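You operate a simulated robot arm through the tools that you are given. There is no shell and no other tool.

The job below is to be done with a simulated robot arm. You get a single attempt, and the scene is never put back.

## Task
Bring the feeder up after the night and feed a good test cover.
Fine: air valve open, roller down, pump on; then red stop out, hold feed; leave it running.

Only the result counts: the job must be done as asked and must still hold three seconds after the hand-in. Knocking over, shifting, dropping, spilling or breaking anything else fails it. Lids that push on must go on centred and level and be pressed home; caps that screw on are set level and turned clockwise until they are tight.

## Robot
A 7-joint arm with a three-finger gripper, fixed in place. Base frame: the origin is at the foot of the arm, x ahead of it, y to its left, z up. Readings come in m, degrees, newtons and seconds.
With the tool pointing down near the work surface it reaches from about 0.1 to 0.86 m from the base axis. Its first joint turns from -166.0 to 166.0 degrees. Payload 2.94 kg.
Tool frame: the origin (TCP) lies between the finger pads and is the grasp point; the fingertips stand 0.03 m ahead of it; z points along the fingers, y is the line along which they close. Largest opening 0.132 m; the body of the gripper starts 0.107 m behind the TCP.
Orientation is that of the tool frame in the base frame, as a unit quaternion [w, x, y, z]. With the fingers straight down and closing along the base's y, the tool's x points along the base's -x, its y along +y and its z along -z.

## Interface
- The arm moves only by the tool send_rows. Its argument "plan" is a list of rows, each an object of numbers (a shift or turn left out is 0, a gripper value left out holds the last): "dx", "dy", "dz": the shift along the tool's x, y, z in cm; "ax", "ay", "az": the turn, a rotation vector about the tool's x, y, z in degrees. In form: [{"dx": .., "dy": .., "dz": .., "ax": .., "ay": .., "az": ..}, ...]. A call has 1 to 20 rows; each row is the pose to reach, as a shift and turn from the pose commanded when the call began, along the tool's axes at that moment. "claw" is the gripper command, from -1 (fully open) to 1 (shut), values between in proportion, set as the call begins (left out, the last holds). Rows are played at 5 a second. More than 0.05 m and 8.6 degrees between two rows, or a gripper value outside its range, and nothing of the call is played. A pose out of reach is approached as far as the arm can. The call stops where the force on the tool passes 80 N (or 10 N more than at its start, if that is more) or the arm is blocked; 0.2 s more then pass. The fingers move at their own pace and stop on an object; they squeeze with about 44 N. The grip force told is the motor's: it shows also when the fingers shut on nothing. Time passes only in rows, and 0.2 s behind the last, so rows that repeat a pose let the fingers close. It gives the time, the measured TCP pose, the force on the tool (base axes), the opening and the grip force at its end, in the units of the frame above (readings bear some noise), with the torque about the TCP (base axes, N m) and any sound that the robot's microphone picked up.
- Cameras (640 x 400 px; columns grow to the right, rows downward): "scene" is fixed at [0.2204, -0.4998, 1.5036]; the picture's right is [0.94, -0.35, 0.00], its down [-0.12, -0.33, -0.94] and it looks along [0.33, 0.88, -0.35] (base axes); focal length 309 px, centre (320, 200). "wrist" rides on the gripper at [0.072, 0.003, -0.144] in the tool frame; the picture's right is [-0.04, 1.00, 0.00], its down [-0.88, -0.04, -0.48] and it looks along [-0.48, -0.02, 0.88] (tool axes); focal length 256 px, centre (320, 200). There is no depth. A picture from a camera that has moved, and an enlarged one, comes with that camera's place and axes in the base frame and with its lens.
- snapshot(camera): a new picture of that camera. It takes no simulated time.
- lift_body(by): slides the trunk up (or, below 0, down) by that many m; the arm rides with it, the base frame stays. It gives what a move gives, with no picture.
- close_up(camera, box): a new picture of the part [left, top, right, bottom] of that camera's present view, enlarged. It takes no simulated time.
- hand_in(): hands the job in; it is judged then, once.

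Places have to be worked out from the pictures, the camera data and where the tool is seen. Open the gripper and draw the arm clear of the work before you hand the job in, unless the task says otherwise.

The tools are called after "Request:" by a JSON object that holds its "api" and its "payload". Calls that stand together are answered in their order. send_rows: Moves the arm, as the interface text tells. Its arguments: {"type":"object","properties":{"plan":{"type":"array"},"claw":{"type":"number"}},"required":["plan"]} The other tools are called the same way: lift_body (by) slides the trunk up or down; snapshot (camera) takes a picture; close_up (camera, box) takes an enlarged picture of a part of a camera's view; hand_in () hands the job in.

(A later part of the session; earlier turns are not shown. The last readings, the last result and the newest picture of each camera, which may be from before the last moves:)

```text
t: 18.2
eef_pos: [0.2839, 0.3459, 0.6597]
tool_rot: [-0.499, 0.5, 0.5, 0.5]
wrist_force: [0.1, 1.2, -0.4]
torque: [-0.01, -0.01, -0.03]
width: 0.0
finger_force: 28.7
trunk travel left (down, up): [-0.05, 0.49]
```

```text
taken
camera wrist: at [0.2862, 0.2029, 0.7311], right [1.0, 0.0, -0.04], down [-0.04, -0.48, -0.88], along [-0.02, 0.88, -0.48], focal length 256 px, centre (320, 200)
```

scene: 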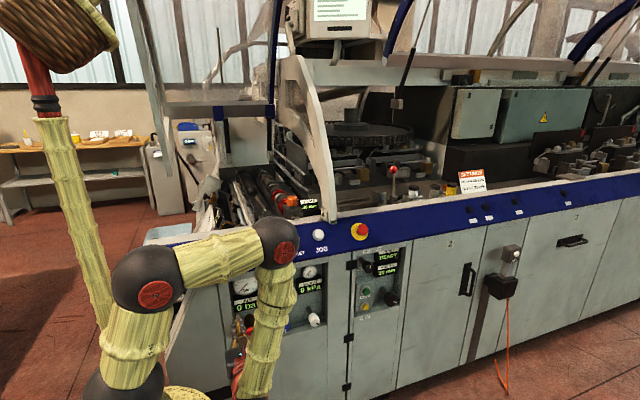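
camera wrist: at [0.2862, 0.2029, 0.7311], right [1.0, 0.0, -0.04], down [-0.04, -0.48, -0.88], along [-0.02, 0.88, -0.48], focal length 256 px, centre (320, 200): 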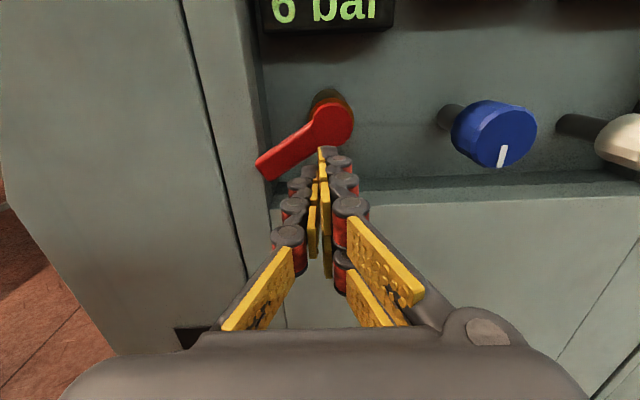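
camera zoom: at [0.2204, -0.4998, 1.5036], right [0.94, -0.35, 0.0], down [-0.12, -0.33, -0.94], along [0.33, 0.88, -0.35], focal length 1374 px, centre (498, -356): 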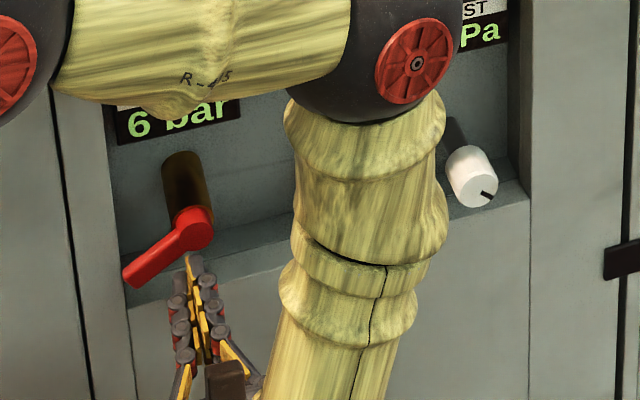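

The tips passed in front of the handle without touching (handle's front face is slightly deeper than y=0.376). I back out, return above the handle and repeat the arc 9 mm deeper.

Request:
{"api": "send_rows", "payload": {"plan": [{"dz": -2.1}, {"dx": 3.0, "dy": -2.2, "dz": -2.6}, {"dx": 6.5, "dy": -3.2, "dz": -2.1}, {"dx": 6.5, "dy": -3.2, "dz": 0.9}, {"dx": 5.0, "dy": -3.2, "dz": 0.9}, {"dx": 3.5, "dy": -3.4, "dz": 0.9}, {"dx": 2.3, "dy": -3.35, "dz": 0.9}, {"dx": 1.55, "dy": -3.1, "dz": 0.9}, {"dx": 0.87, "dy": -2.7, "dz": 0.9}, {"dx": 0.25, "dy": -2.25, "dz": 0.9}, {"dx": -0.27, "dy": -1.65, "dz": 0.9}, {"dx": -0.67, "dy": -1.0, "dz": 0.9}, {"dx": -0.67, "dy": -0.5, "dz": 0.9}, {"dx": -0.67, "dy": -0.5, "dz": 0.9}]}}

Request:
{"api": "snapshot", "payload": {"camera": "wrist"}}

Request:
{"api": "close_up", "payload": {"camera": "scene", "box": [210, 280, 350, 370]}}

```text
t: 21.2
eef_pos: [0.2754, 0.3549, 0.6515]
tool_rot: [0.501, -0.501, -0.5, -0.499]
wrist_force: [-16.1, -30.6, -4.4]
torque: [-0.05, -0.01, 0.19]
width: 0.0001
finger_force: 29.0
trunk travel left (down, up): [-0.05, 0.49]
```

```text
taken
camera wrist: at [0.2786, 0.211, 0.7234], right [1.0, 0.0, -0.05], down [-0.04, -0.48, -0.88], along [-0.02, 0.88, -0.48], focal length 256 px, centre (320, 200)
```

wrist: 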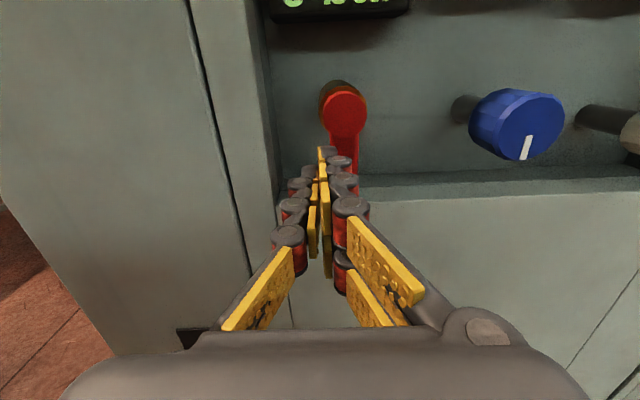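

```text
4.44 times, centred on (280, 325) of scene
camera zoom: at [0.2204, -0.4998, 1.5036], right [0.94, -0.35, 0.0], down [-0.12, -0.33, -0.94], along [0.33, 0.88, -0.35], focal length 1374 px, centre (498, -356)
```

zoom: 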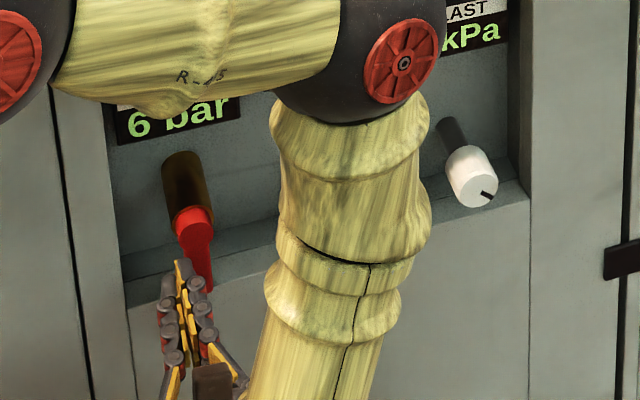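

The handle is fully down against its stop, and air reads 6 bar. I retract from the panel and rise toward the roller lever (ball ≈(0.366,0.596,1.12), hub ≈(0.41,0.58,1.04)) for a closer look.

Request:
{"api": "send_rows", "payload": {"plan": [{"dy": -0.5, "dz": -4}, {"dy": -0.5, "dz": -8}, {"dz": -12}, {"dx": 3, "dz": -15}, {"dx": 7, "dz": -17}, {"dx": 11.5, "dz": -18}, {"dx": 16, "dz": -18}, {"dx": 20.5, "dz": -18}, {"dx": 25, "dz": -18}, {"dx": 29.5, "dy": 0.5, "dz": -18}, {"dx": 34, "dy": 1, "dz": -18}, {"dx": 38.5, "dy": 1.5, "dz": -18}, {"dx": 43, "dy": 2, "dz": -18}, {"dx": 47.5, "dy": 2.5, "dz": -16}, {"dx": 51, "dy": 3, "dz": -13}, {"dx": 53, "dy": 3, "dz": -9}, {"dx": 54, "dy": 3, "dz": -5}, {"dx": 54, "dy": 3, "dz": -2}, {"dx": 54, "dy": 3, "dz": -2}]}}

Request:
{"api": "snapshot", "payload": {"camera": "wrist"}}

Request:
{"api": "snapshot", "payload": {"camera": "scene"}}

```text
t: 25.2
eef_pos: [0.3068, 0.3355, 1.1934]
tool_rot: [-0.5, 0.5, 0.5, 0.5]
wrist_force: [0.6, 0.6, -0.1]
torque: [-0.02, 0.01, 0.0]
width: 0.0001
finger_force: 28.3
trunk travel left (down, up): [-0.05, 0.49]
```

```text
taken
camera wrist: at [0.3099, 0.1921, 1.2654], right [1.0, 0.0, -0.04], down [-0.04, -0.48, -0.88], along [-0.02, 0.88, -0.48], focal length 256 px, centre (320, 200)
```

wrist: 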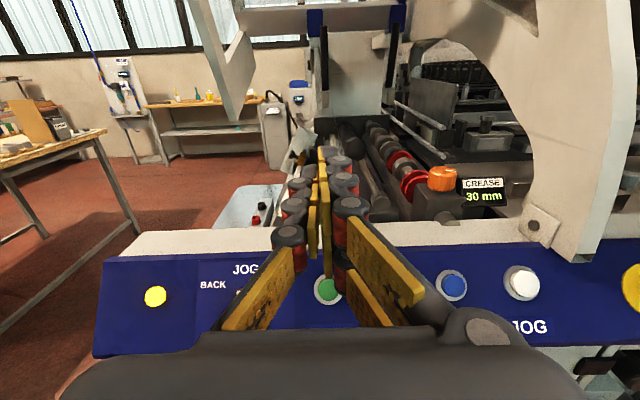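

```text
taken
```

scene: 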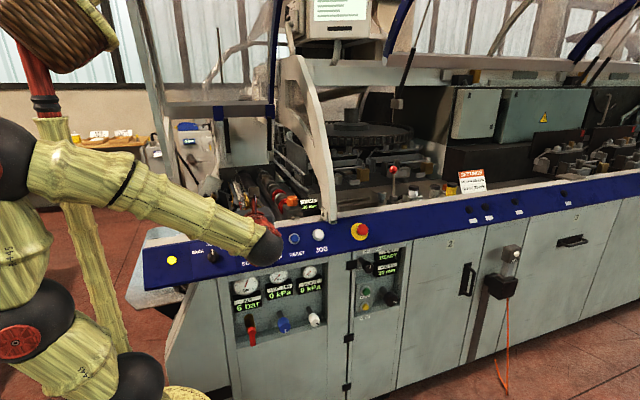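

The lever is hidden behind the fingers. I shift left to view it to the right of the fingers.

Request:
{"api": "send_rows", "payload": {"plan": [{"dy": -3}, {"dy": -6}, {"dy": -8}, {"dy": -8}]}}

Request:
{"api": "snapshot", "payload": {"camera": "wrist"}}

Request:
{"api": "close_up", "payload": {"camera": "wrist", "box": [280, 90, 480, 225]}}

Request:
{"api": "close_up", "payload": {"camera": "scene", "box": [220, 155, 330, 230]}}

```text
t: 26.2
eef_pos: [0.2274, 0.3345, 1.191]
tool_rot: [-0.5, 0.5, 0.5, 0.5]
wrist_force: [0.5, -0.6, -0.1]
torque: [0.01, 0.03, 0.0]
width: 0.0002
finger_force: 28.8
trunk travel left (down, up): [-0.05, 0.49]
```

```text
taken
camera wrist: at [0.2306, 0.1919, 1.2632], right [1.0, 0.0, -0.04], down [-0.04, -0.48, -0.88], along [-0.02, 0.88, -0.48], focal length 256 px, centre (320, 200)
```

wrist: 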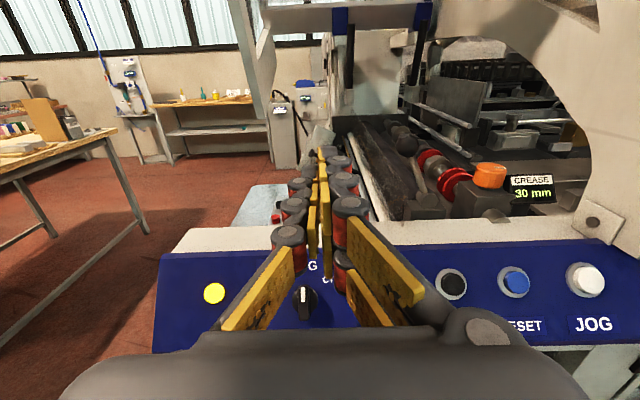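

```text
2.96 times, centred on (380, 158) of wrist
camera zoom: at [0.2306, 0.1919, 1.2632], right [1.0, 0.0, -0.04], down [-0.04, -0.48, -0.88], along [-0.02, 0.88, -0.48], focal length 758 px, centre (142, 326)
```

zoom: 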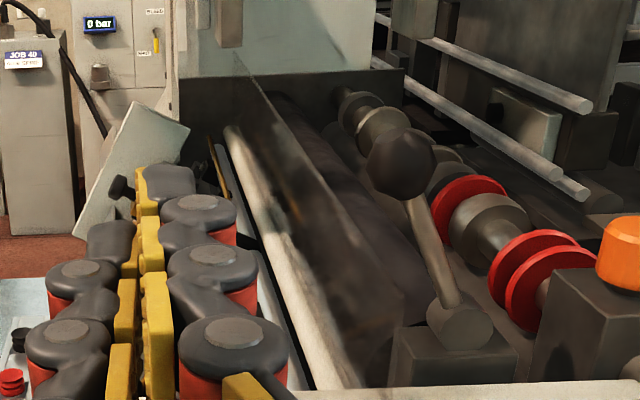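

```text
5.33 times, centred on (275, 192) of scene
camera zoom: at [0.2204, -0.4998, 1.5036], right [0.94, -0.35, 0.0], down [-0.12, -0.33, -0.94], along [0.33, 0.88, -0.35], focal length 1648 px, centre (560, 240)
```

zoom: 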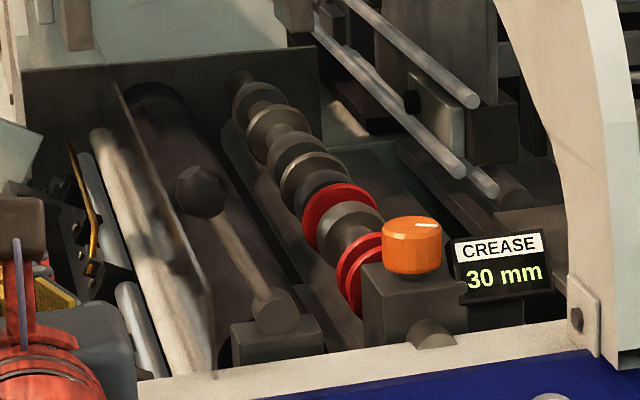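

Ball of the lever at (0.367,0.596,1.139), pivot at (0.414,0.596,1.04), tilted ~25° to the left. I bring the closed fingers to the left of the ball at z≈1.125, above the thin guard plate (top ≈1.073).

Request:
{"api": "send_rows", "payload": {"plan": [{"dx": -0.9, "dy": 1.2, "dz": 3.6}, {"dx": -1.8, "dy": 2.4, "dz": 7.2}, {"dx": -2.7, "dy": 3.6, "dz": 10.8}, {"dx": -3.6, "dy": 4.8, "dz": 14.4}, {"dx": -4.5, "dy": 6.0, "dz": 18}, {"dx": -5.4, "dy": 7.2, "dz": 21.6}, {"dx": -6.3, "dy": 8.2, "dz": 25}, {"dx": -6.3, "dy": 8.2, "dz": 25}]}}

Request:
{"api": "snapshot", "payload": {"camera": "wrist"}}

Request:
{"api": "close_up", "payload": {"camera": "scene", "box": [200, 145, 330, 230]}}

```text
t: 28.0
eef_pos: [0.3115, 0.5849, 1.1286]
tool_rot: [-0.499, 0.501, 0.5, 0.501]
wrist_force: [0.6, 0.9, -0.5]
torque: [0.08, -0.02, -0.01]
width: 0.0
finger_force: 28.8
trunk travel left (down, up): [-0.05, 0.49]
```

```text
taken
camera wrist: at [0.314, 0.4419, 1.2015], right [1.0, 0.0, -0.04], down [-0.04, -0.48, -0.88], along [-0.02, 0.88, -0.48], focal length 256 px, centre (320, 200)
```

wrist: 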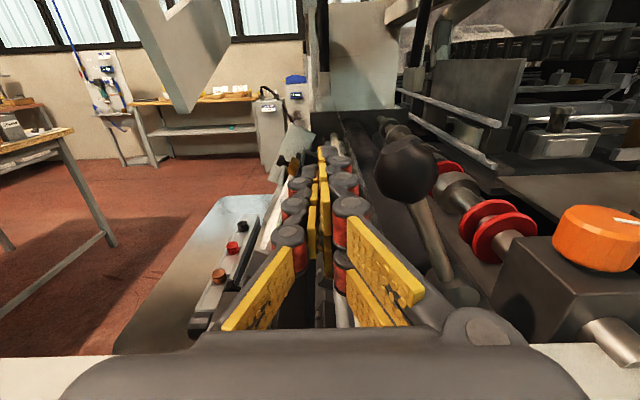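

```text
4.71 times, centred on (265, 188) of scene
camera zoom: at [0.2204, -0.4998, 1.5036], right [0.94, -0.35, 0.0], down [-0.12, -0.33, -0.94], along [0.33, 0.88, -0.35], focal length 1454 px, centre (579, 259)
```

zoom: 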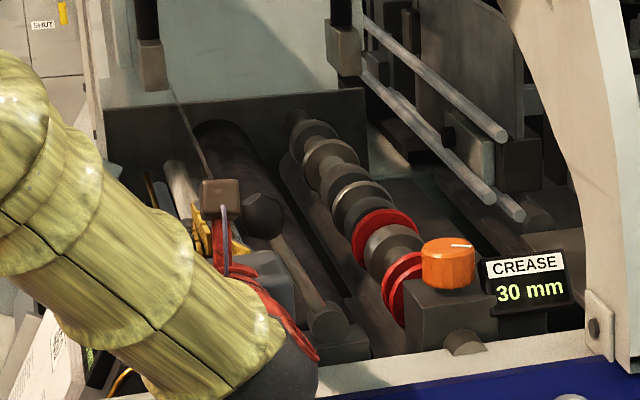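

The ball is right of the fingers at the expected place. I push +x in 1 cm steps up to about x=0.37 and check.

Request:
{"api": "send_rows", "payload": {"plan": [{"dy": 1.5}, {"dy": 2.5}, {"dy": 3.5}, {"dy": 4.5}, {"dy": 5.5}, {"dy": 6.0}, {"dy": 6.0}]}}

Request:
{"api": "snapshot", "payload": {"camera": "wrist"}}

Request:
{"api": "close_up", "payload": {"camera": "scene", "box": [200, 145, 330, 230]}}

```text
t: 29.6
eef_pos: [0.3695, 0.5868, 1.1289]
tool_rot: [-0.5, 0.5, 0.5, 0.5]
wrist_force: [0.4, -0.1, 0.1]
torque: [-0.02, -0.01, -0.01]
width: 0.0
finger_force: 28.1
trunk travel left (down, up): [-0.05, 0.49]
```

```text
taken
camera wrist: at [0.3729, 0.4429, 1.201], right [1.0, 0.0, -0.04], down [-0.04, -0.48, -0.88], along [-0.02, 0.88, -0.48], focal length 256 px, centre (320, 200)
```

wrist: 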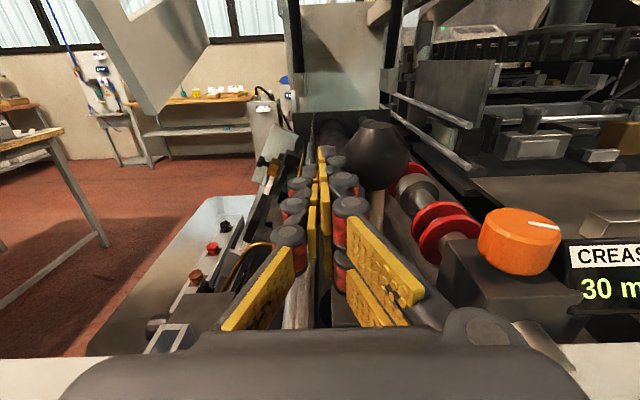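

```text
4.71 times, centred on (265, 188) of scene
camera zoom: at [0.2204, -0.4998, 1.5036], right [0.94, -0.35, 0.0], down [-0.12, -0.33, -0.94], along [0.33, 0.88, -0.35], focal length 1454 px, centre (579, 259)
```

zoom: 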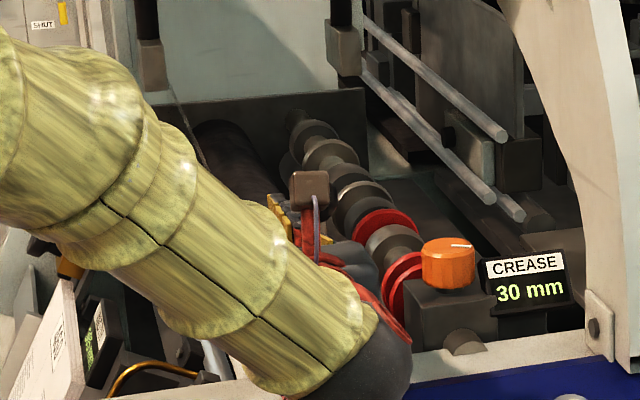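

The lever moves freely and is near vertical. I continue pushing to the right toward x≈0.43 and look for the end stop.

Request:
{"api": "send_rows", "payload": {"plan": [{"dy": 1}, {"dy": 2}, {"dy": 3}, {"dy": 4}, {"dy": 5}, {"dy": 6}, {"dy": 6}]}}

Request:
{"api": "snapshot", "payload": {"camera": "wrist"}}

Request:
{"api": "close_up", "payload": {"camera": "scene", "box": [200, 145, 330, 230]}}

```text
t: 31.0
eef_pos: [0.4117, 0.5877, 1.1302]
tool_rot: [-0.505, 0.494, 0.507, 0.495]
wrist_force: [-54.2, -16.7, 7.8]
torque: [-0.36, 0.69, -0.81]
width: 0.0
finger_force: 28.4
trunk travel left (down, up): [-0.05, 0.49]
stopped in row 7: the force on the tool passed its limit at 86 N (the readings are from after the stop); the commanded pose is now the measured one
```

```text
taken
camera wrist: at [0.4187, 0.4433, 1.2021], right [1.0, 0.03, -0.04], down [-0.02, -0.48, -0.88], along [-0.04, 0.88, -0.48], focal length 256 px, centre (320, 200)
```

wrist: 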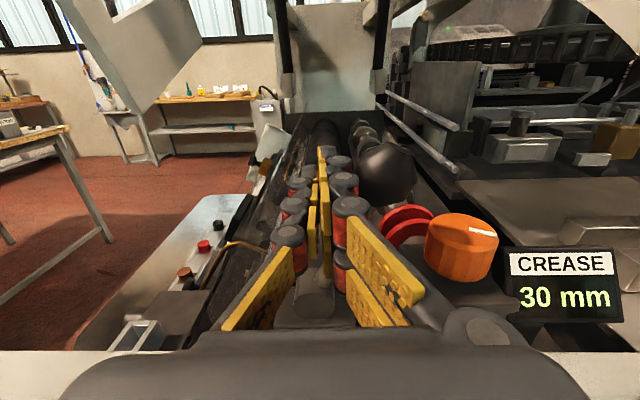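

```text
4.71 times, centred on (265, 188) of scene
camera zoom: at [0.2204, -0.4998, 1.5036], right [0.94, -0.35, 0.0], down [-0.12, -0.33, -0.94], along [0.33, 0.88, -0.35], focal length 1454 px, centre (579, 259)
```

zoom: 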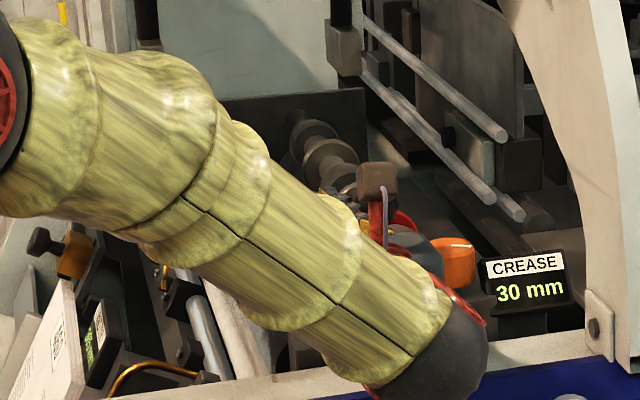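

The lever hit its end stop at ball x≈0.456 (about +23°), a symmetric toggle. I release, back away −x then −y, and check whether the roller has gone down.

Request:
{"api": "send_rows", "payload": {"plan": [{"dy": -2}, {"dx": 1.5, "dy": -4, "dz": -2}, {"dx": 3, "dy": -6, "dz": -6}, {"dx": 4, "dy": -8, "dz": -10}, {"dx": 5, "dy": -10, "dz": -14}, {"dx": 6, "dy": -12, "dz": -18}, {"dx": 6, "dy": -14, "dz": -22}, {"dx": 6, "dy": -16, "dz": -25}, {"dx": 6, "dy": -18, "dz": -25}, {"dx": 6, "dy": -18.5, "dz": -25}]}}

Request:
{"api": "close_up", "payload": {"camera": "wrist", "box": [280, 90, 480, 225]}}

Request:
{"api": "close_up", "payload": {"camera": "scene", "box": [220, 155, 330, 230]}}

```text
t: 33.2
eef_pos: [0.2407, 0.334, 1.1875]
tool_rot: [-0.504, 0.498, 0.504, 0.494]
wrist_force: [-0.3, -0.3, -0.4]
torque: [-0.01, 0.01, 0.03]
width: 0.0001
finger_force: 28.2
trunk travel left (down, up): [-0.05, 0.49]
```

```text
2.96 times, centred on (380, 158) of wrist
camera zoom: at [0.2455, 0.1915, 1.2598], right [1.0, 0.01, -0.05], down [-0.03, -0.48, -0.88], along [-0.04, 0.88, -0.48], focal length 758 px, centre (142, 326)
```

zoom: 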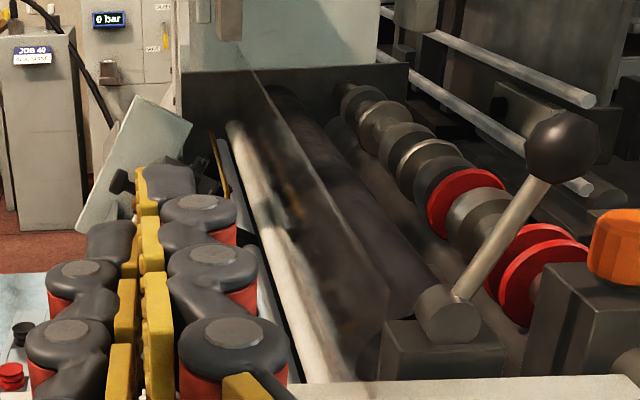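

```text
5.33 times, centred on (275, 192) of scene
camera zoom: at [0.2204, -0.4998, 1.5036], right [0.94, -0.35, 0.0], down [-0.12, -0.33, -0.94], along [0.33, 0.88, -0.35], focal length 1648 px, centre (560, 240)
```

zoom: 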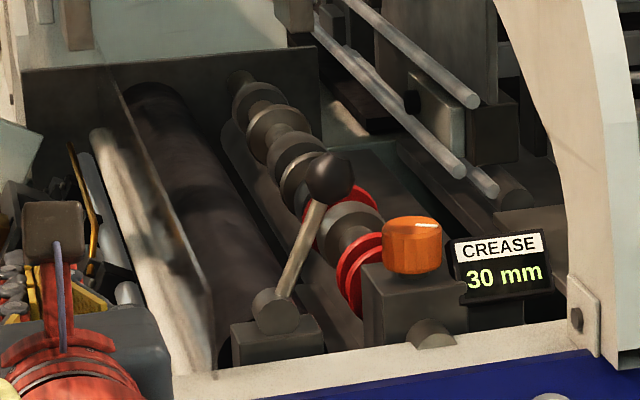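

The lever is now at the right-hand stop. I take the same enlargement as at the start to compare the dark roller's height before and after.

Request:
{"api": "close_up", "payload": {"camera": "scene", "box": [200, 150, 340, 237]}}

Request:
{"api": "close_up", "payload": {"camera": "scene", "box": [230, 165, 290, 225]}}

Request:
{"api": "close_up", "payload": {"camera": "scene", "box": [180, 130, 500, 330]}}

```text
4.57 times, centred on (270, 194) of scene
camera zoom: at [0.2204, -0.4998, 1.5036], right [0.94, -0.35, 0.0], down [-0.12, -0.33, -0.94], along [0.33, 0.88, -0.35], focal length 1413 px, centre (549, 230)
```

zoom: 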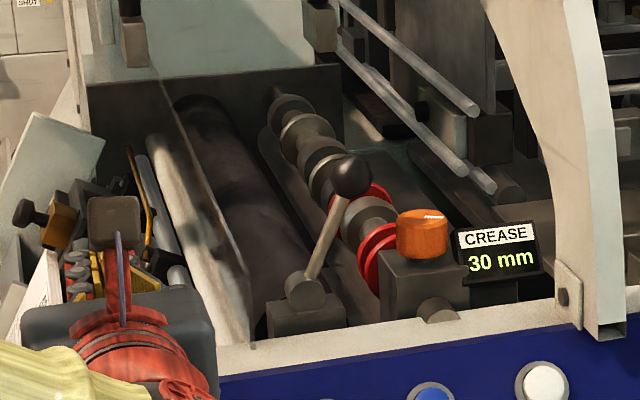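

```text
6.67 times, centred on (260, 195) of scene
camera zoom: at [0.2204, -0.4998, 1.5036], right [0.94, -0.35, 0.0], down [-0.12, -0.33, -0.94], along [0.33, 0.88, -0.35], focal length 2060 px, centre (720, 233)
```

zoom: 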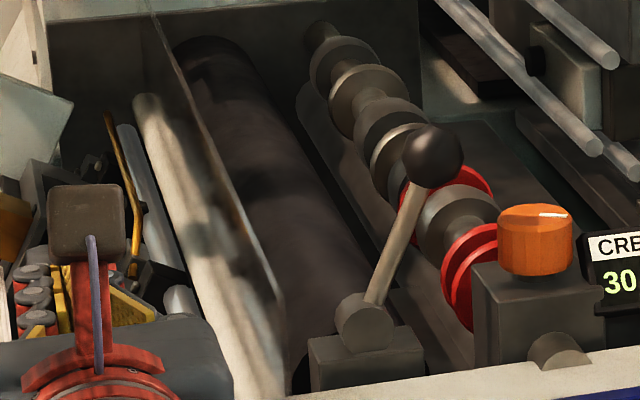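

```text
2.00 times, centred on (340, 230) of scene
camera zoom: at [0.2204, -0.4998, 1.5036], right [0.94, -0.35, 0.0], down [-0.12, -0.33, -0.94], along [0.33, 0.88, -0.35], focal length 618 px, centre (280, 140)
```

zoom: 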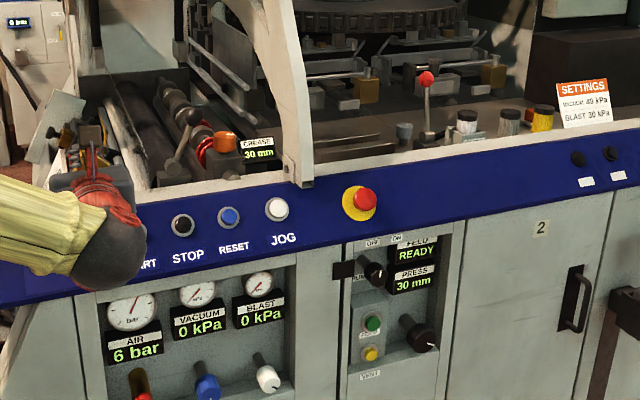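

Lever is toggled over to its other stop (it began in the night-time "up" position). Next is the pump switch near (0.77,0.42,0.82); I back off and go to a viewpoint in front of that bay, straightening the small yaw error.

Request:
{"api": "send_rows", "payload": {"plan": [{"dz": -4}, {"dz": -8}, {"dz": -12}, {"dz": -16, "dy": 1}, {"dz": -18, "dy": 4}, {"dx": -3, "dy": 7, "dz": -18}, {"dx": -6, "dy": 10, "dz": -18}, {"dx": -9, "dy": 13, "dz": -18, "ax": -0.9}, {"dx": -12, "dy": 16, "dz": -18, "ax": -0.9}, {"dx": -15, "dy": 19, "dz": -18, "ax": -0.9}, {"dx": -18, "dy": 22, "dz": -18, "ax": -0.9}, {"dx": -21, "dy": 25, "dz": -18, "ax": -0.9}, {"dx": -24, "dy": 28, "dz": -18, "ax": -0.9}, {"dx": -26, "dy": 31, "dz": -18, "ax": -0.9}, {"dx": -27, "dy": 34, "dz": -18, "ax": -0.9}, {"dx": -28, "dy": 36, "dz": -18, "ax": -0.9}, {"dx": -28, "dy": 36, "dz": -18, "ax": -0.9}]}}

Request:
{"api": "snapshot", "payload": {"camera": "wrist"}}

Request:
{"api": "snapshot", "payload": {"camera": "scene"}}

```text
t: 36.8
eef_pos: [0.602, 0.1592, 0.9075]
tool_rot: [-0.5, 0.502, 0.501, 0.498]
wrist_force: [-0.1, -0.2, 0.4]
torque: [0.03, -0.01, 0.02]
width: 0.0001
finger_force: 28.4
trunk travel left (down, up): [-0.05, 0.49]
```

```text
taken
camera wrist: at [0.6052, 0.0154, 0.9791], right [1.0, 0.0, -0.05], down [-0.04, -0.48, -0.88], along [-0.02, 0.88, -0.48], focal length 256 px, centre (320, 200)
```

wrist: 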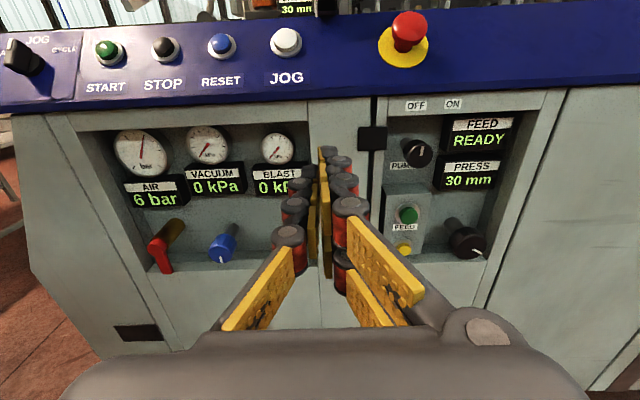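

```text
taken
```

scene: 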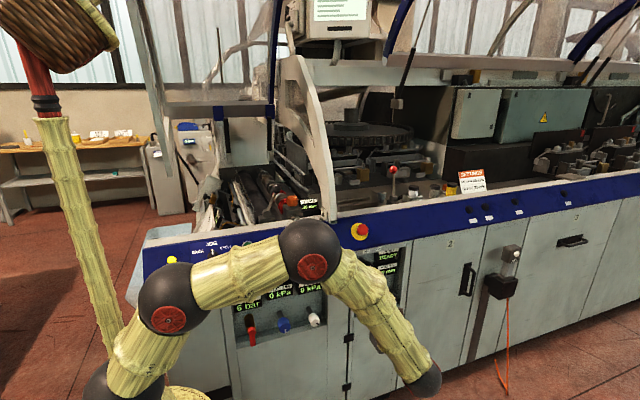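

Excellent view of the whole panel. I zoom on the pump bay and E-stop.

Request:
{"api": "close_up", "payload": {"camera": "wrist", "box": [370, 85, 530, 275]}}

Request:
{"api": "close_up", "payload": {"camera": "wrist", "box": [385, 120, 445, 180]}}

Request:
{"api": "close_up", "payload": {"camera": "wrist", "box": [360, 0, 460, 80]}}

Request:
{"api": "close_up", "payload": {"camera": "wrist", "box": [90, 110, 310, 290]}}

```text
2.11 times, centred on (450, 180) of wrist
camera zoom: at [0.6052, 0.0154, 0.9791], right [1.0, 0.0, -0.05], down [-0.04, -0.48, -0.88], along [-0.02, 0.88, -0.48], focal length 539 px, centre (46, 242)
```

zoom: 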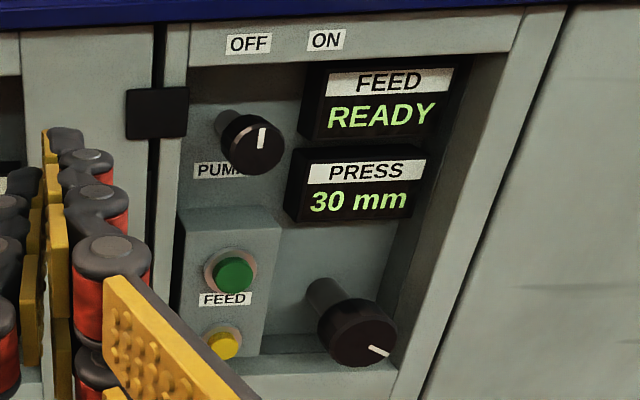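

```text
6.67 times, centred on (415, 150) of wrist
camera zoom: at [0.6052, 0.0154, 0.9791], right [1.0, 0.0, -0.05], down [-0.04, -0.48, -0.88], along [-0.02, 0.88, -0.48], focal length 1707 px, centre (-313, 533)
```

zoom: 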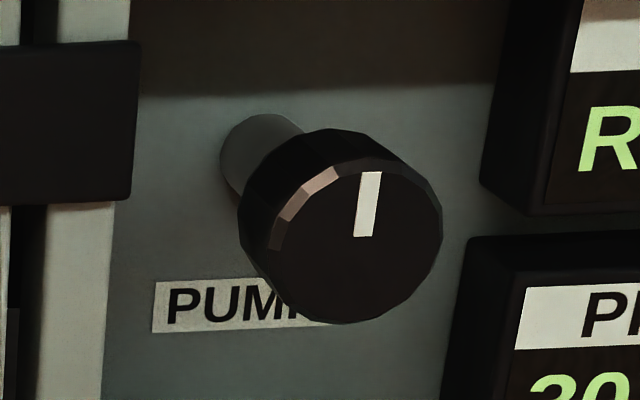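

```text
5.00 times, centred on (410, 40) of wrist
camera zoom: at [0.6052, 0.0154, 0.9791], right [1.0, 0.0, -0.05], down [-0.04, -0.48, -0.88], along [-0.02, 0.88, -0.48], focal length 1280 px, centre (-130, 1000)
```

zoom: 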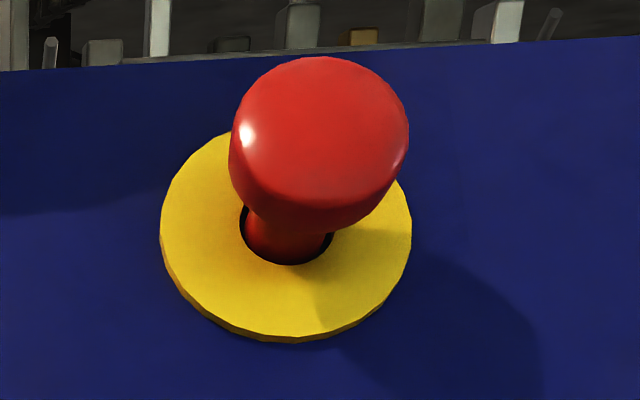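

```text
2.22 times, centred on (200, 200) of wrist
camera zoom: at [0.6052, 0.0154, 0.9791], right [1.0, 0.0, -0.05], down [-0.04, -0.48, -0.88], along [-0.02, 0.88, -0.48], focal length 569 px, centre (587, 200)
```

zoom: 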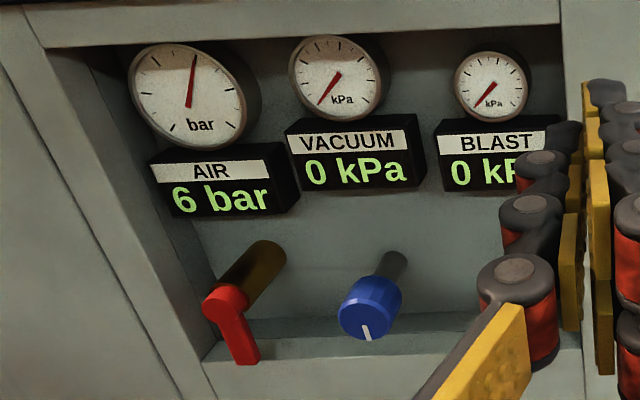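

The pump knob (⌀≈4 cm) face is near (0.754,0.395,0.843), pointer straight up (OFF); FEED ≈(0.745,0.38,0.745); E-stop head ≈(0.716,0.405,1.01). I open the fingers to about 6 cm and go to a pre-grasp in front of the pump knob.

Request:
{"api": "send_rows", "payload": {"claw": 0.09, "plan": [{"dx": -1, "dy": 2.5, "dz": 2}, {"dx": -2, "dy": 5, "dz": 4}, {"dx": -3, "dy": 7.5, "dz": 6}, {"dx": -4, "dy": 10, "dz": 8}, {"dx": -5, "dy": 12.5, "dz": 10}, {"dx": -6, "dy": 15, "dz": 12}, {"dx": -6, "dy": 15, "dz": 12}]}}

Request:
{"api": "snapshot", "payload": {"camera": "wrist"}}

Request:
{"api": "snapshot", "payload": {"camera": "scene"}}

```text
t: 38.4
eef_pos: [0.7519, 0.2785, 0.8435]
tool_rot: [-0.5, 0.501, 0.501, 0.498]
wrist_force: [0.0, 0.3, -0.6]
torque: [0.01, -0.01, 0.03]
width: 0.0601
finger_force: 0.1
trunk travel left (down, up): [-0.05, 0.49]
```

```text
taken
camera wrist: at [0.7556, 0.1357, 0.9163], right [1.0, 0.0, -0.05], down [-0.04, -0.48, -0.88], along [-0.02, 0.88, -0.48], focal length 256 px, centre (320, 200)
```

wrist: 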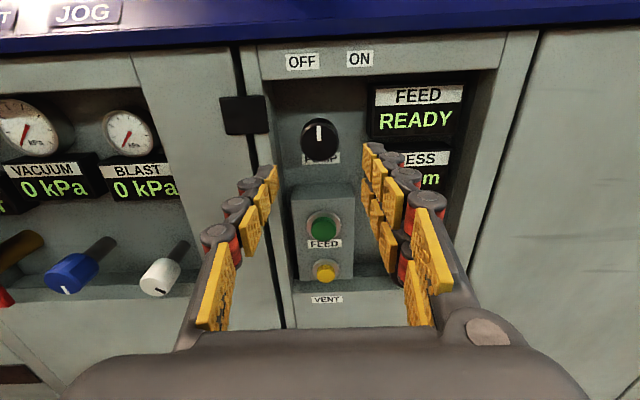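

```text
taken
```

scene: 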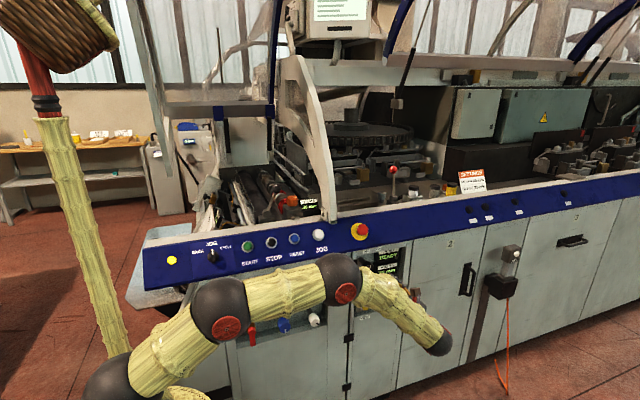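

The tool axis is aligned with the knob (3 mm low offset). I advance 10.5 cm with the fingers straddling the knob, correcting 2 mm down.

Request:
{"api": "send_rows", "payload": {"plan": [{"dx": -0.1, "dz": 3, "dy": 0.1}, {"dx": -0.2, "dz": 6, "dy": 0.1}, {"dx": -0.2, "dz": 8.5, "dy": 0.1}, {"dx": -0.2, "dz": 10.5, "dy": 0.1}, {"dx": -0.2, "dz": 10.5, "dy": 0.1}]}}

Request:
{"api": "snapshot", "payload": {"camera": "wrist"}}

Request:
{"api": "close_up", "payload": {"camera": "scene", "box": [330, 230, 430, 300]}}

```text
t: 39.6
eef_pos: [0.755, 0.3829, 0.8431]
tool_rot: [-0.499, 0.503, 0.5, 0.498]
wrist_force: [-0.2, 0.6, 0.7]
torque: [-0.03, 0.0, 0.01]
width: 0.0598
finger_force: 0.1
trunk travel left (down, up): [-0.05, 0.49]
```

```text
taken
camera wrist: at [0.7572, 0.2406, 0.9152], right [1.0, 0.0, -0.05], down [-0.04, -0.48, -0.88], along [-0.02, 0.88, -0.48], focal length 256 px, centre (320, 200)
```

wrist: 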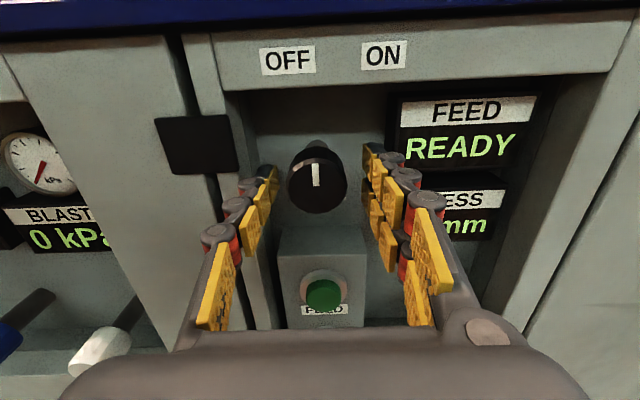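

```text
5.71 times, centred on (380, 265) of scene
camera zoom: at [0.2204, -0.4998, 1.5036], right [0.94, -0.35, 0.0], down [-0.12, -0.33, -0.94], along [0.33, 0.88, -0.35], focal length 1766 px, centre (-23, -171)
```

zoom: 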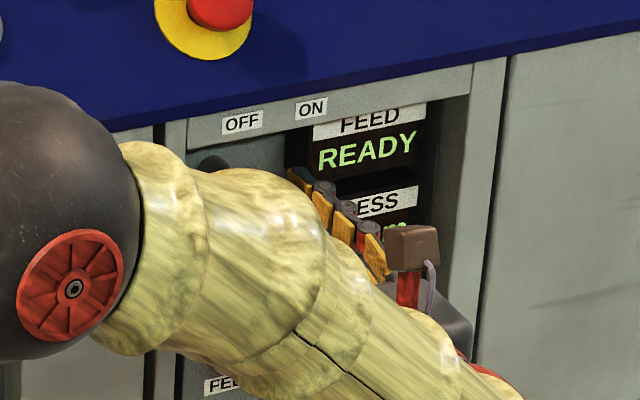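

The knob is centred between the fingers with ~1.8 cm overlap. I close on it.

Request:
{"api": "send_rows", "payload": {"claw": 1, "plan": [{"dx": 0}, {"dx": 0}, {"dx": 0}, {"dx": 0}]}}

Request:
{"api": "snapshot", "payload": {"camera": "wrist"}}

```text
t: 40.6
eef_pos: [0.7512, 0.3843, 0.843]
tool_rot: [-0.501, 0.501, 0.501, 0.497]
wrist_force: [-20.1, -4.1, -0.7]
torque: [0.33, 0.11, 0.82]
width: 0.0387
finger_force: 40.0
trunk travel left (down, up): [-0.05, 0.49]
```

```text
taken
camera wrist: at [0.7554, 0.2406, 0.9152], right [1.0, 0.0, -0.05], down [-0.04, -0.48, -0.88], along [-0.02, 0.88, -0.48], focal length 256 px, centre (320, 200)
```

wrist: 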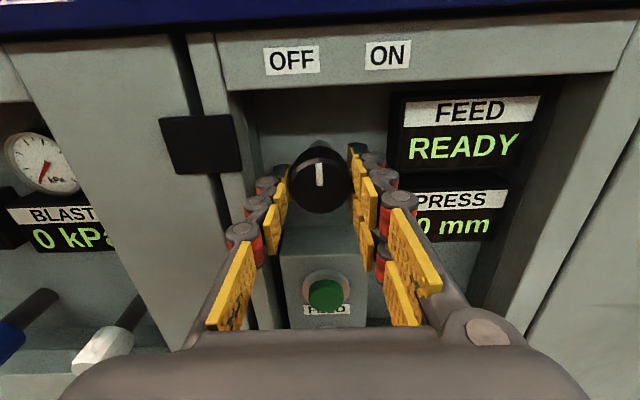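

Gripped (width 38.7 mm ≈ knob diameter), with a small lateral preload; I correct 3 mm in x and turn clockwise in 7° steps to about 45°.

Request:
{"api": "send_rows", "payload": {"plan": [{"dy": -0.3}, {"dy": -0.35, "az": 7}, {"dy": -0.35, "az": 14}, {"dy": -0.35, "az": 21}, {"dy": -0.35, "az": 28}, {"dy": -0.35, "az": 35}, {"dy": -0.35, "az": 42}, {"dy": -0.35, "az": 46}, {"dy": -0.35, "az": 46}]}}

Request:
{"api": "snapshot", "payload": {"camera": "wrist"}}

Request:
{"api": "snapshot", "payload": {"camera": "scene"}}

```text
t: 42.6
eef_pos: [0.7508, 0.3829, 0.8427]
tool_rot: [-0.655, 0.657, 0.264, 0.264]
wrist_force: [1.5, 3.9, -3.0]
torque: [-0.02, 0.06, -0.01]
width: 0.0387
finger_force: 45.6
trunk travel left (down, up): [-0.05, 0.49]
```

```text
taken
camera wrist: at [0.8049, 0.2404, 0.8914], right [0.66, 0.0, -0.75], down [-0.66, -0.48, -0.58], along [-0.36, 0.88, -0.32], focal length 256 px, centre (320, 200)
```

wrist: 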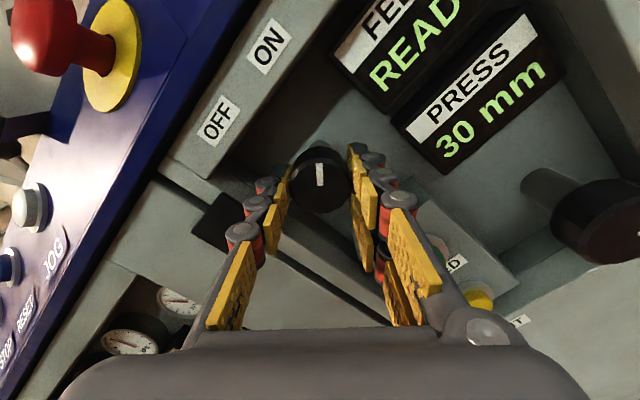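

```text
taken
```

scene: 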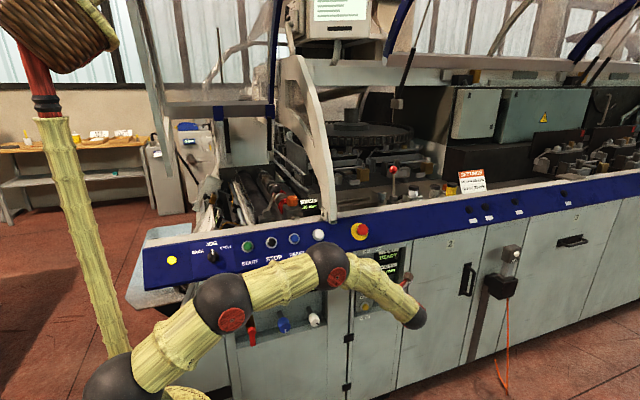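

The knob turned with the gripper and shows little resistance. I keep turning clockwise in small steps to find a detent or stop.

Request:
{"api": "send_rows", "payload": {"plan": [{"az": 7}, {"az": 14}, {"az": 14}]}}

Request:
{"api": "snapshot", "payload": {"camera": "wrist"}}

```text
t: 43.4
eef_pos: [0.7509, 0.3838, 0.8441]
tool_rot: [-0.681, 0.685, 0.182, 0.182]
wrist_force: [0.1, 4.5, -1.4]
torque: [-0.1, -0.24, 0.22]
width: 0.0385
finger_force: 44.7
trunk travel left (down, up): [-0.05, 0.49]
```

```text
taken
camera wrist: at [0.8148, 0.2403, 0.8772], right [0.46, 0.0, -0.89], down [-0.78, -0.48, -0.4], along [-0.42, 0.88, -0.22], focal length 256 px, centre (320, 200)
```

wrist: 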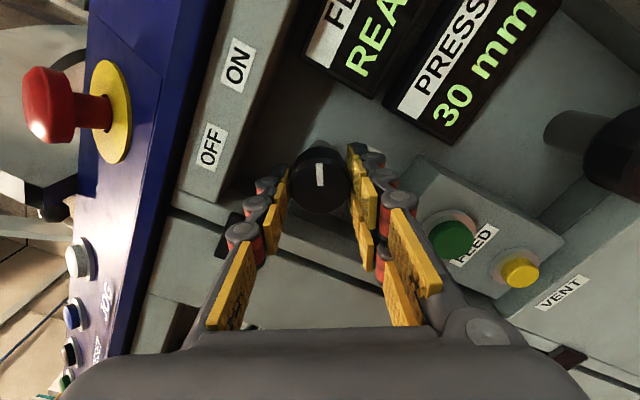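

At 60° a small counter-torque (−0.24 Nm) appears. I turn a bit further to see if this is a stop.

Request:
{"api": "send_rows", "payload": {"plan": [{"az": 5}, {"az": 10}, {"az": 10}]}}

Request:
{"api": "snapshot", "payload": {"camera": "wrist"}}

```text
t: 44.2
eef_pos: [0.7531, 0.3836, 0.844]
tool_rot: [-0.695, 0.698, 0.122, 0.122]
wrist_force: [10.6, 9.0, 1.4]
torque: [-0.07, -0.62, -0.55]
width: 0.0385
finger_force: 45.0
trunk travel left (down, up): [-0.05, 0.49]
```

```text
taken
camera wrist: at [0.8208, 0.2399, 0.8661], right [0.3, 0.0, -0.95], down [-0.84, -0.47, -0.26], along [-0.45, 0.88, -0.15], focal length 256 px, centre (320, 200)
```

wrist: 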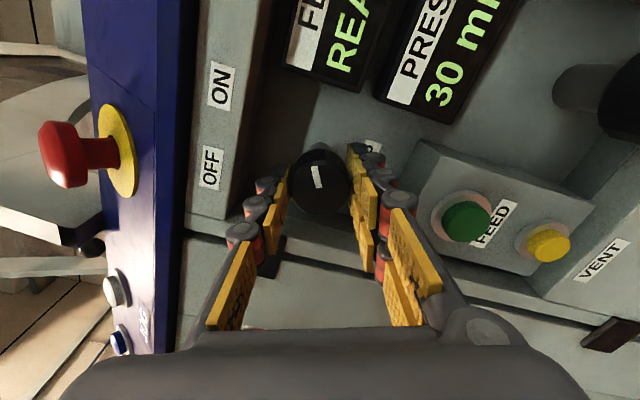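

The torque rises and the grip slips slightly: the knob is at its stop (~60° clockwise = ON). I open the fingers, withdraw, and turn the tool back upright.

Request:
{"api": "send_rows", "payload": {"claw": 0.09, "plan": [{"dz": 0}, {"dz": 0}, {"dz": -3}, {"dz": -6}, {"dz": -9}, {"dz": -12, "az": -7}, {"dz": -14, "az": -14}, {"dz": -16, "az": -21}, {"dz": -18, "az": -28}, {"dz": -18, "az": -35}, {"dz": -18, "az": -42}, {"dz": -18, "az": -49}, {"dz": -18, "az": -56}, {"dz": -18, "az": -63}, {"dz": -18, "az": -70}, {"dz": -18, "az": -70}]}}

Request:
{"api": "snapshot", "payload": {"camera": "wrist"}}

Request:
{"api": "snapshot", "payload": {"camera": "scene"}}

```text
t: 47.6
eef_pos: [0.7505, 0.2029, 0.8444]
tool_rot: [-0.499, 0.502, 0.5, 0.5]
wrist_force: [0.0, 0.7, 0.2]
torque: [0.01, 0.0, 0.01]
width: 0.0603
finger_force: 0.1
trunk travel left (down, up): [-0.05, 0.49]
```

```text
taken
camera wrist: at [0.7533, 0.0602, 0.9172], right [1.0, 0.0, -0.04], down [-0.04, -0.48, -0.88], along [-0.02, 0.88, -0.48], focal length 256 px, centre (320, 200)
```

wrist: 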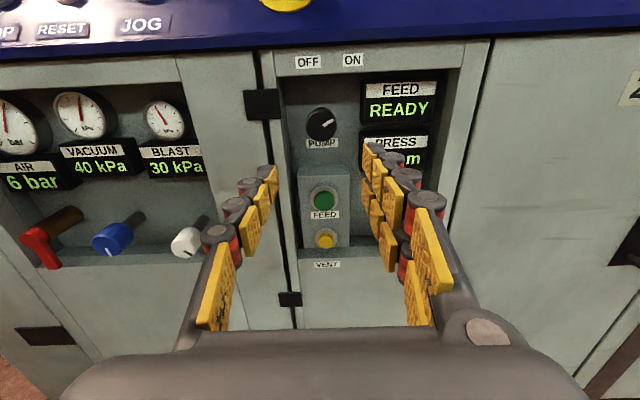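

```text
taken
```

scene: 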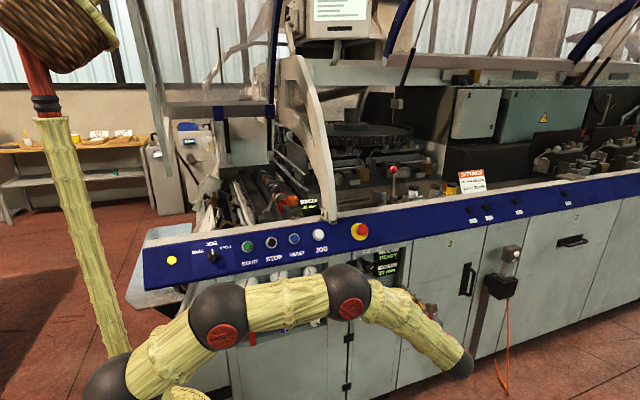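

Pump is ON: vacuum reads 40 kPa and blast 30 kPa, as on the settings card. I zoom in to verify exact values and look at the card for hidden lines.

Request:
{"api": "close_up", "payload": {"camera": "wrist", "box": [0, 80, 240, 270]}}

Request:
{"api": "close_up", "payload": {"camera": "wrist", "box": [260, 40, 460, 280]}}

Request:
{"api": "close_up", "payload": {"camera": "scene", "box": [340, 210, 390, 245]}}

Request:
{"api": "close_up", "payload": {"camera": "scene", "box": [440, 160, 500, 200]}}

```text
2.11 times, centred on (120, 175) of wrist
camera zoom: at [0.7533, 0.0602, 0.9172], right [1.0, 0.0, -0.04], down [-0.04, -0.48, -0.88], along [-0.02, 0.88, -0.48], focal length 539 px, centre (741, 253)
```

zoom: 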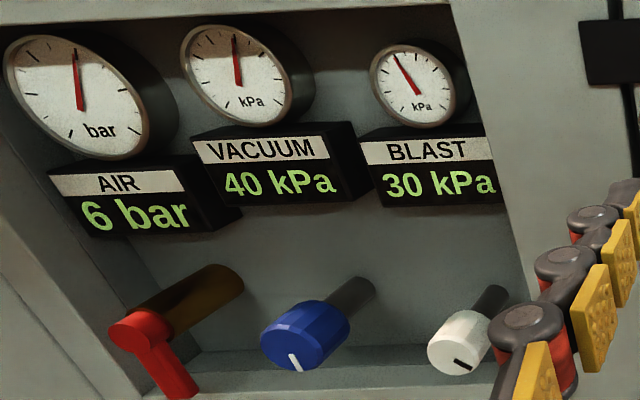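

```text
1.67 times, centred on (360, 160) of wrist
camera zoom: at [0.7533, 0.0602, 0.9172], right [1.0, 0.0, -0.04], down [-0.04, -0.48, -0.88], along [-0.02, 0.88, -0.48], focal length 427 px, centre (253, 267)
```

zoom: 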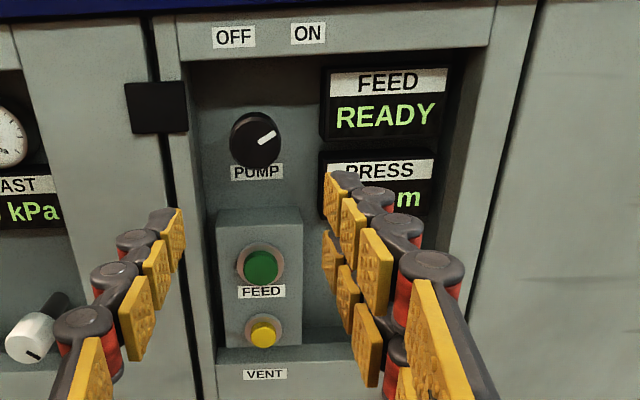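

```text
11.43 times, centred on (365, 228) of scene
camera zoom: at [0.2204, -0.4998, 1.5036], right [0.94, -0.35, 0.0], down [-0.12, -0.33, -0.94], along [0.33, 0.88, -0.35], focal length 3532 px, centre (-194, -114)
```

zoom: 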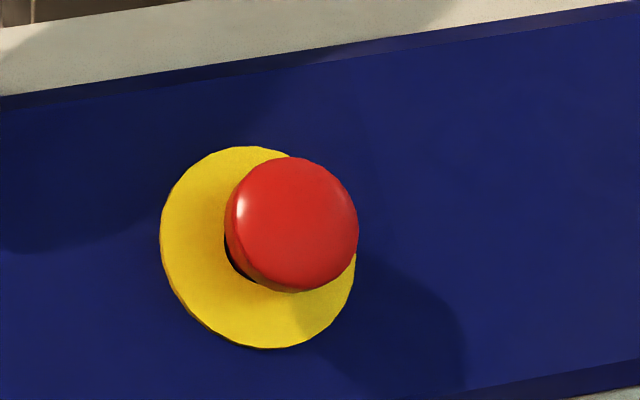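

```text
10.00 times, centred on (470, 180) of scene
camera zoom: at [0.2204, -0.4998, 1.5036], right [0.94, -0.35, 0.0], down [-0.12, -0.33, -0.94], along [0.33, 0.88, -0.35], focal length 3091 px, centre (-1180, 400)
```

zoom: 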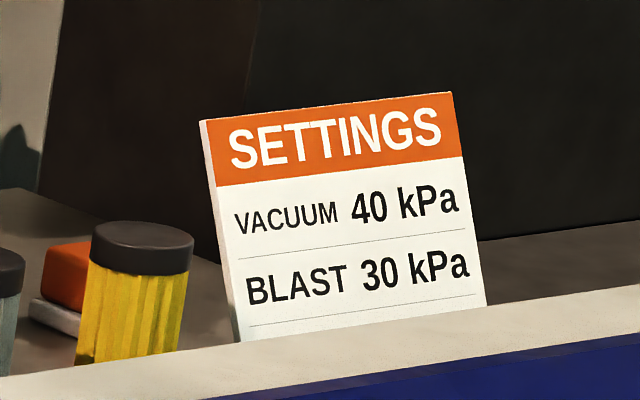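

Vacuum 40 and blast 30 match the card, pump pointer is at ON. Before releasing the stop I want to see whether the card has further lines hidden by the ledge, so I raise the trunk and look from above.

Request:
{"api": "lift_body", "payload": {"by": 0.45}}

Request:
{"api": "send_rows", "payload": {"plan": [{"ax": -7}, {"ax": -14}, {"ax": -21}, {"ax": -28}, {"ax": -35}, {"ax": -42}, {"ax": -42}]}}

Request:
{"api": "snapshot", "payload": {"camera": "wrist"}}

```text
refused: 0.45 is not a number from -0.4 to 0.4
```

```text
t: 49.2
eef_pos: [0.7506, 0.2031, 0.8446]
tool_rot: [-0.285, 0.648, 0.287, 0.646]
wrist_force: [0.7, -0.5, -0.1]
torque: [-0.01, 0.01, 0.01]
width: 0.0602
finger_force: 0.1
trunk travel left (down, up): [-0.05, 0.49]
```

```text
taken
camera wrist: at [0.6565, 0.0952, 0.9173], right [0.74, -0.67, -0.04], down [-0.35, -0.33, -0.88], along [0.57, 0.66, -0.48], focal length 256 px, centre (320, 200)
```

wrist: 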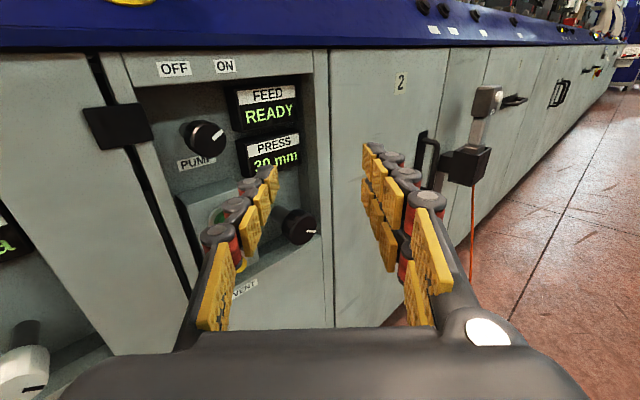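

The lift was refused (limit 0.4 per call) but the yaw went fine. I raise by 0.4 now.

Request:
{"api": "lift_body", "payload": {"by": 0.4}}

Request:
{"api": "snapshot", "payload": {"camera": "wrist"}}

Request:
{"api": "snapshot", "payload": {"camera": "scene"}}

```text
t: 53.0
eef_pos: [0.7512, 0.2035, 1.2446]
tool_rot: [-0.286, 0.648, 0.288, 0.644]
wrist_force: [0.0, -0.1, 0.3]
torque: [0.0, 0.0, 0.02]
width: 0.0604
finger_force: 0.1
trunk travel left (down, up): [-0.45, 0.09]
```

```text
taken
camera wrist: at [0.6569, 0.0951, 1.317], right [0.74, -0.67, -0.04], down [-0.35, -0.33, -0.88], along [0.57, 0.66, -0.48], focal length 256 px, centre (320, 200)
```

wrist: 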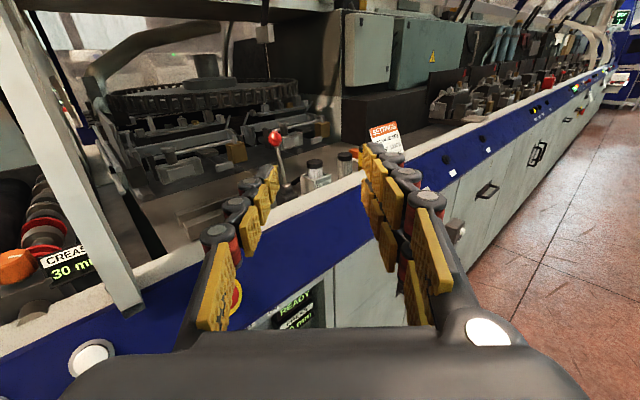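

```text
taken
```

scene: 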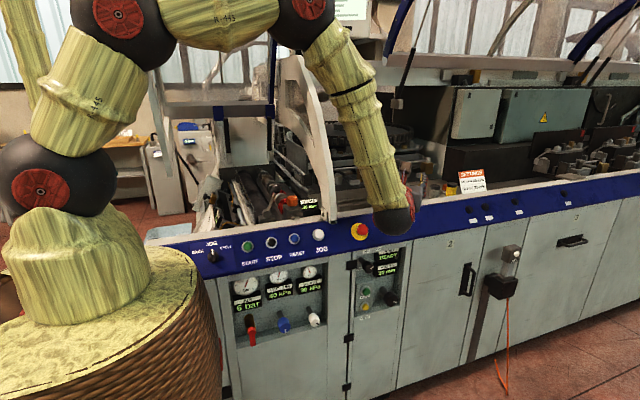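

The settings card is visible next to the right finger. I zoom in on it.

Request:
{"api": "close_up", "payload": {"camera": "wrist", "box": [340, 110, 420, 165]}}

Request:
{"api": "close_up", "payload": {"camera": "wrist", "box": [0, 150, 120, 330]}}

```text
7.27 times, centred on (380, 138) of wrist
camera zoom: at [0.6569, 0.0951, 1.317], right [0.74, -0.67, -0.04], down [-0.35, -0.33, -0.88], along [0.57, 0.66, -0.48], focal length 1862 px, centre (-116, 654)
```

zoom: 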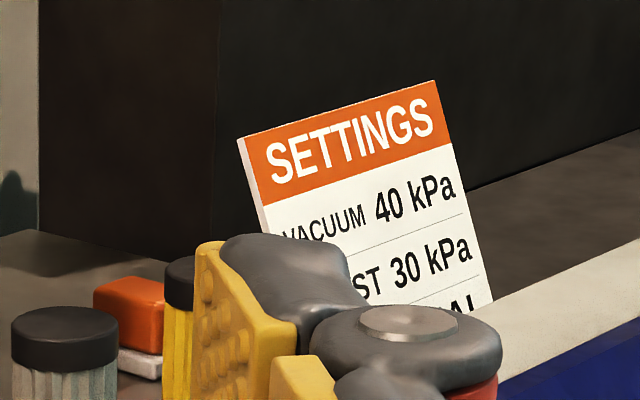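

```text
2.22 times, centred on (60, 240) of wrist
camera zoom: at [0.6569, 0.0951, 1.317], right [0.74, -0.67, -0.04], down [-0.35, -0.33, -0.88], along [0.57, 0.66, -0.48], focal length 569 px, centre (898, 111)
```

zoom: 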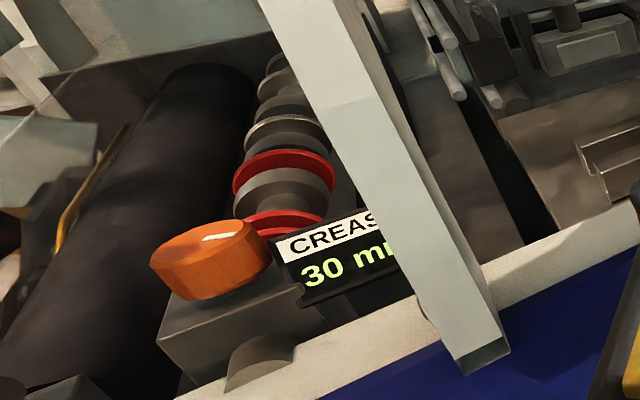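

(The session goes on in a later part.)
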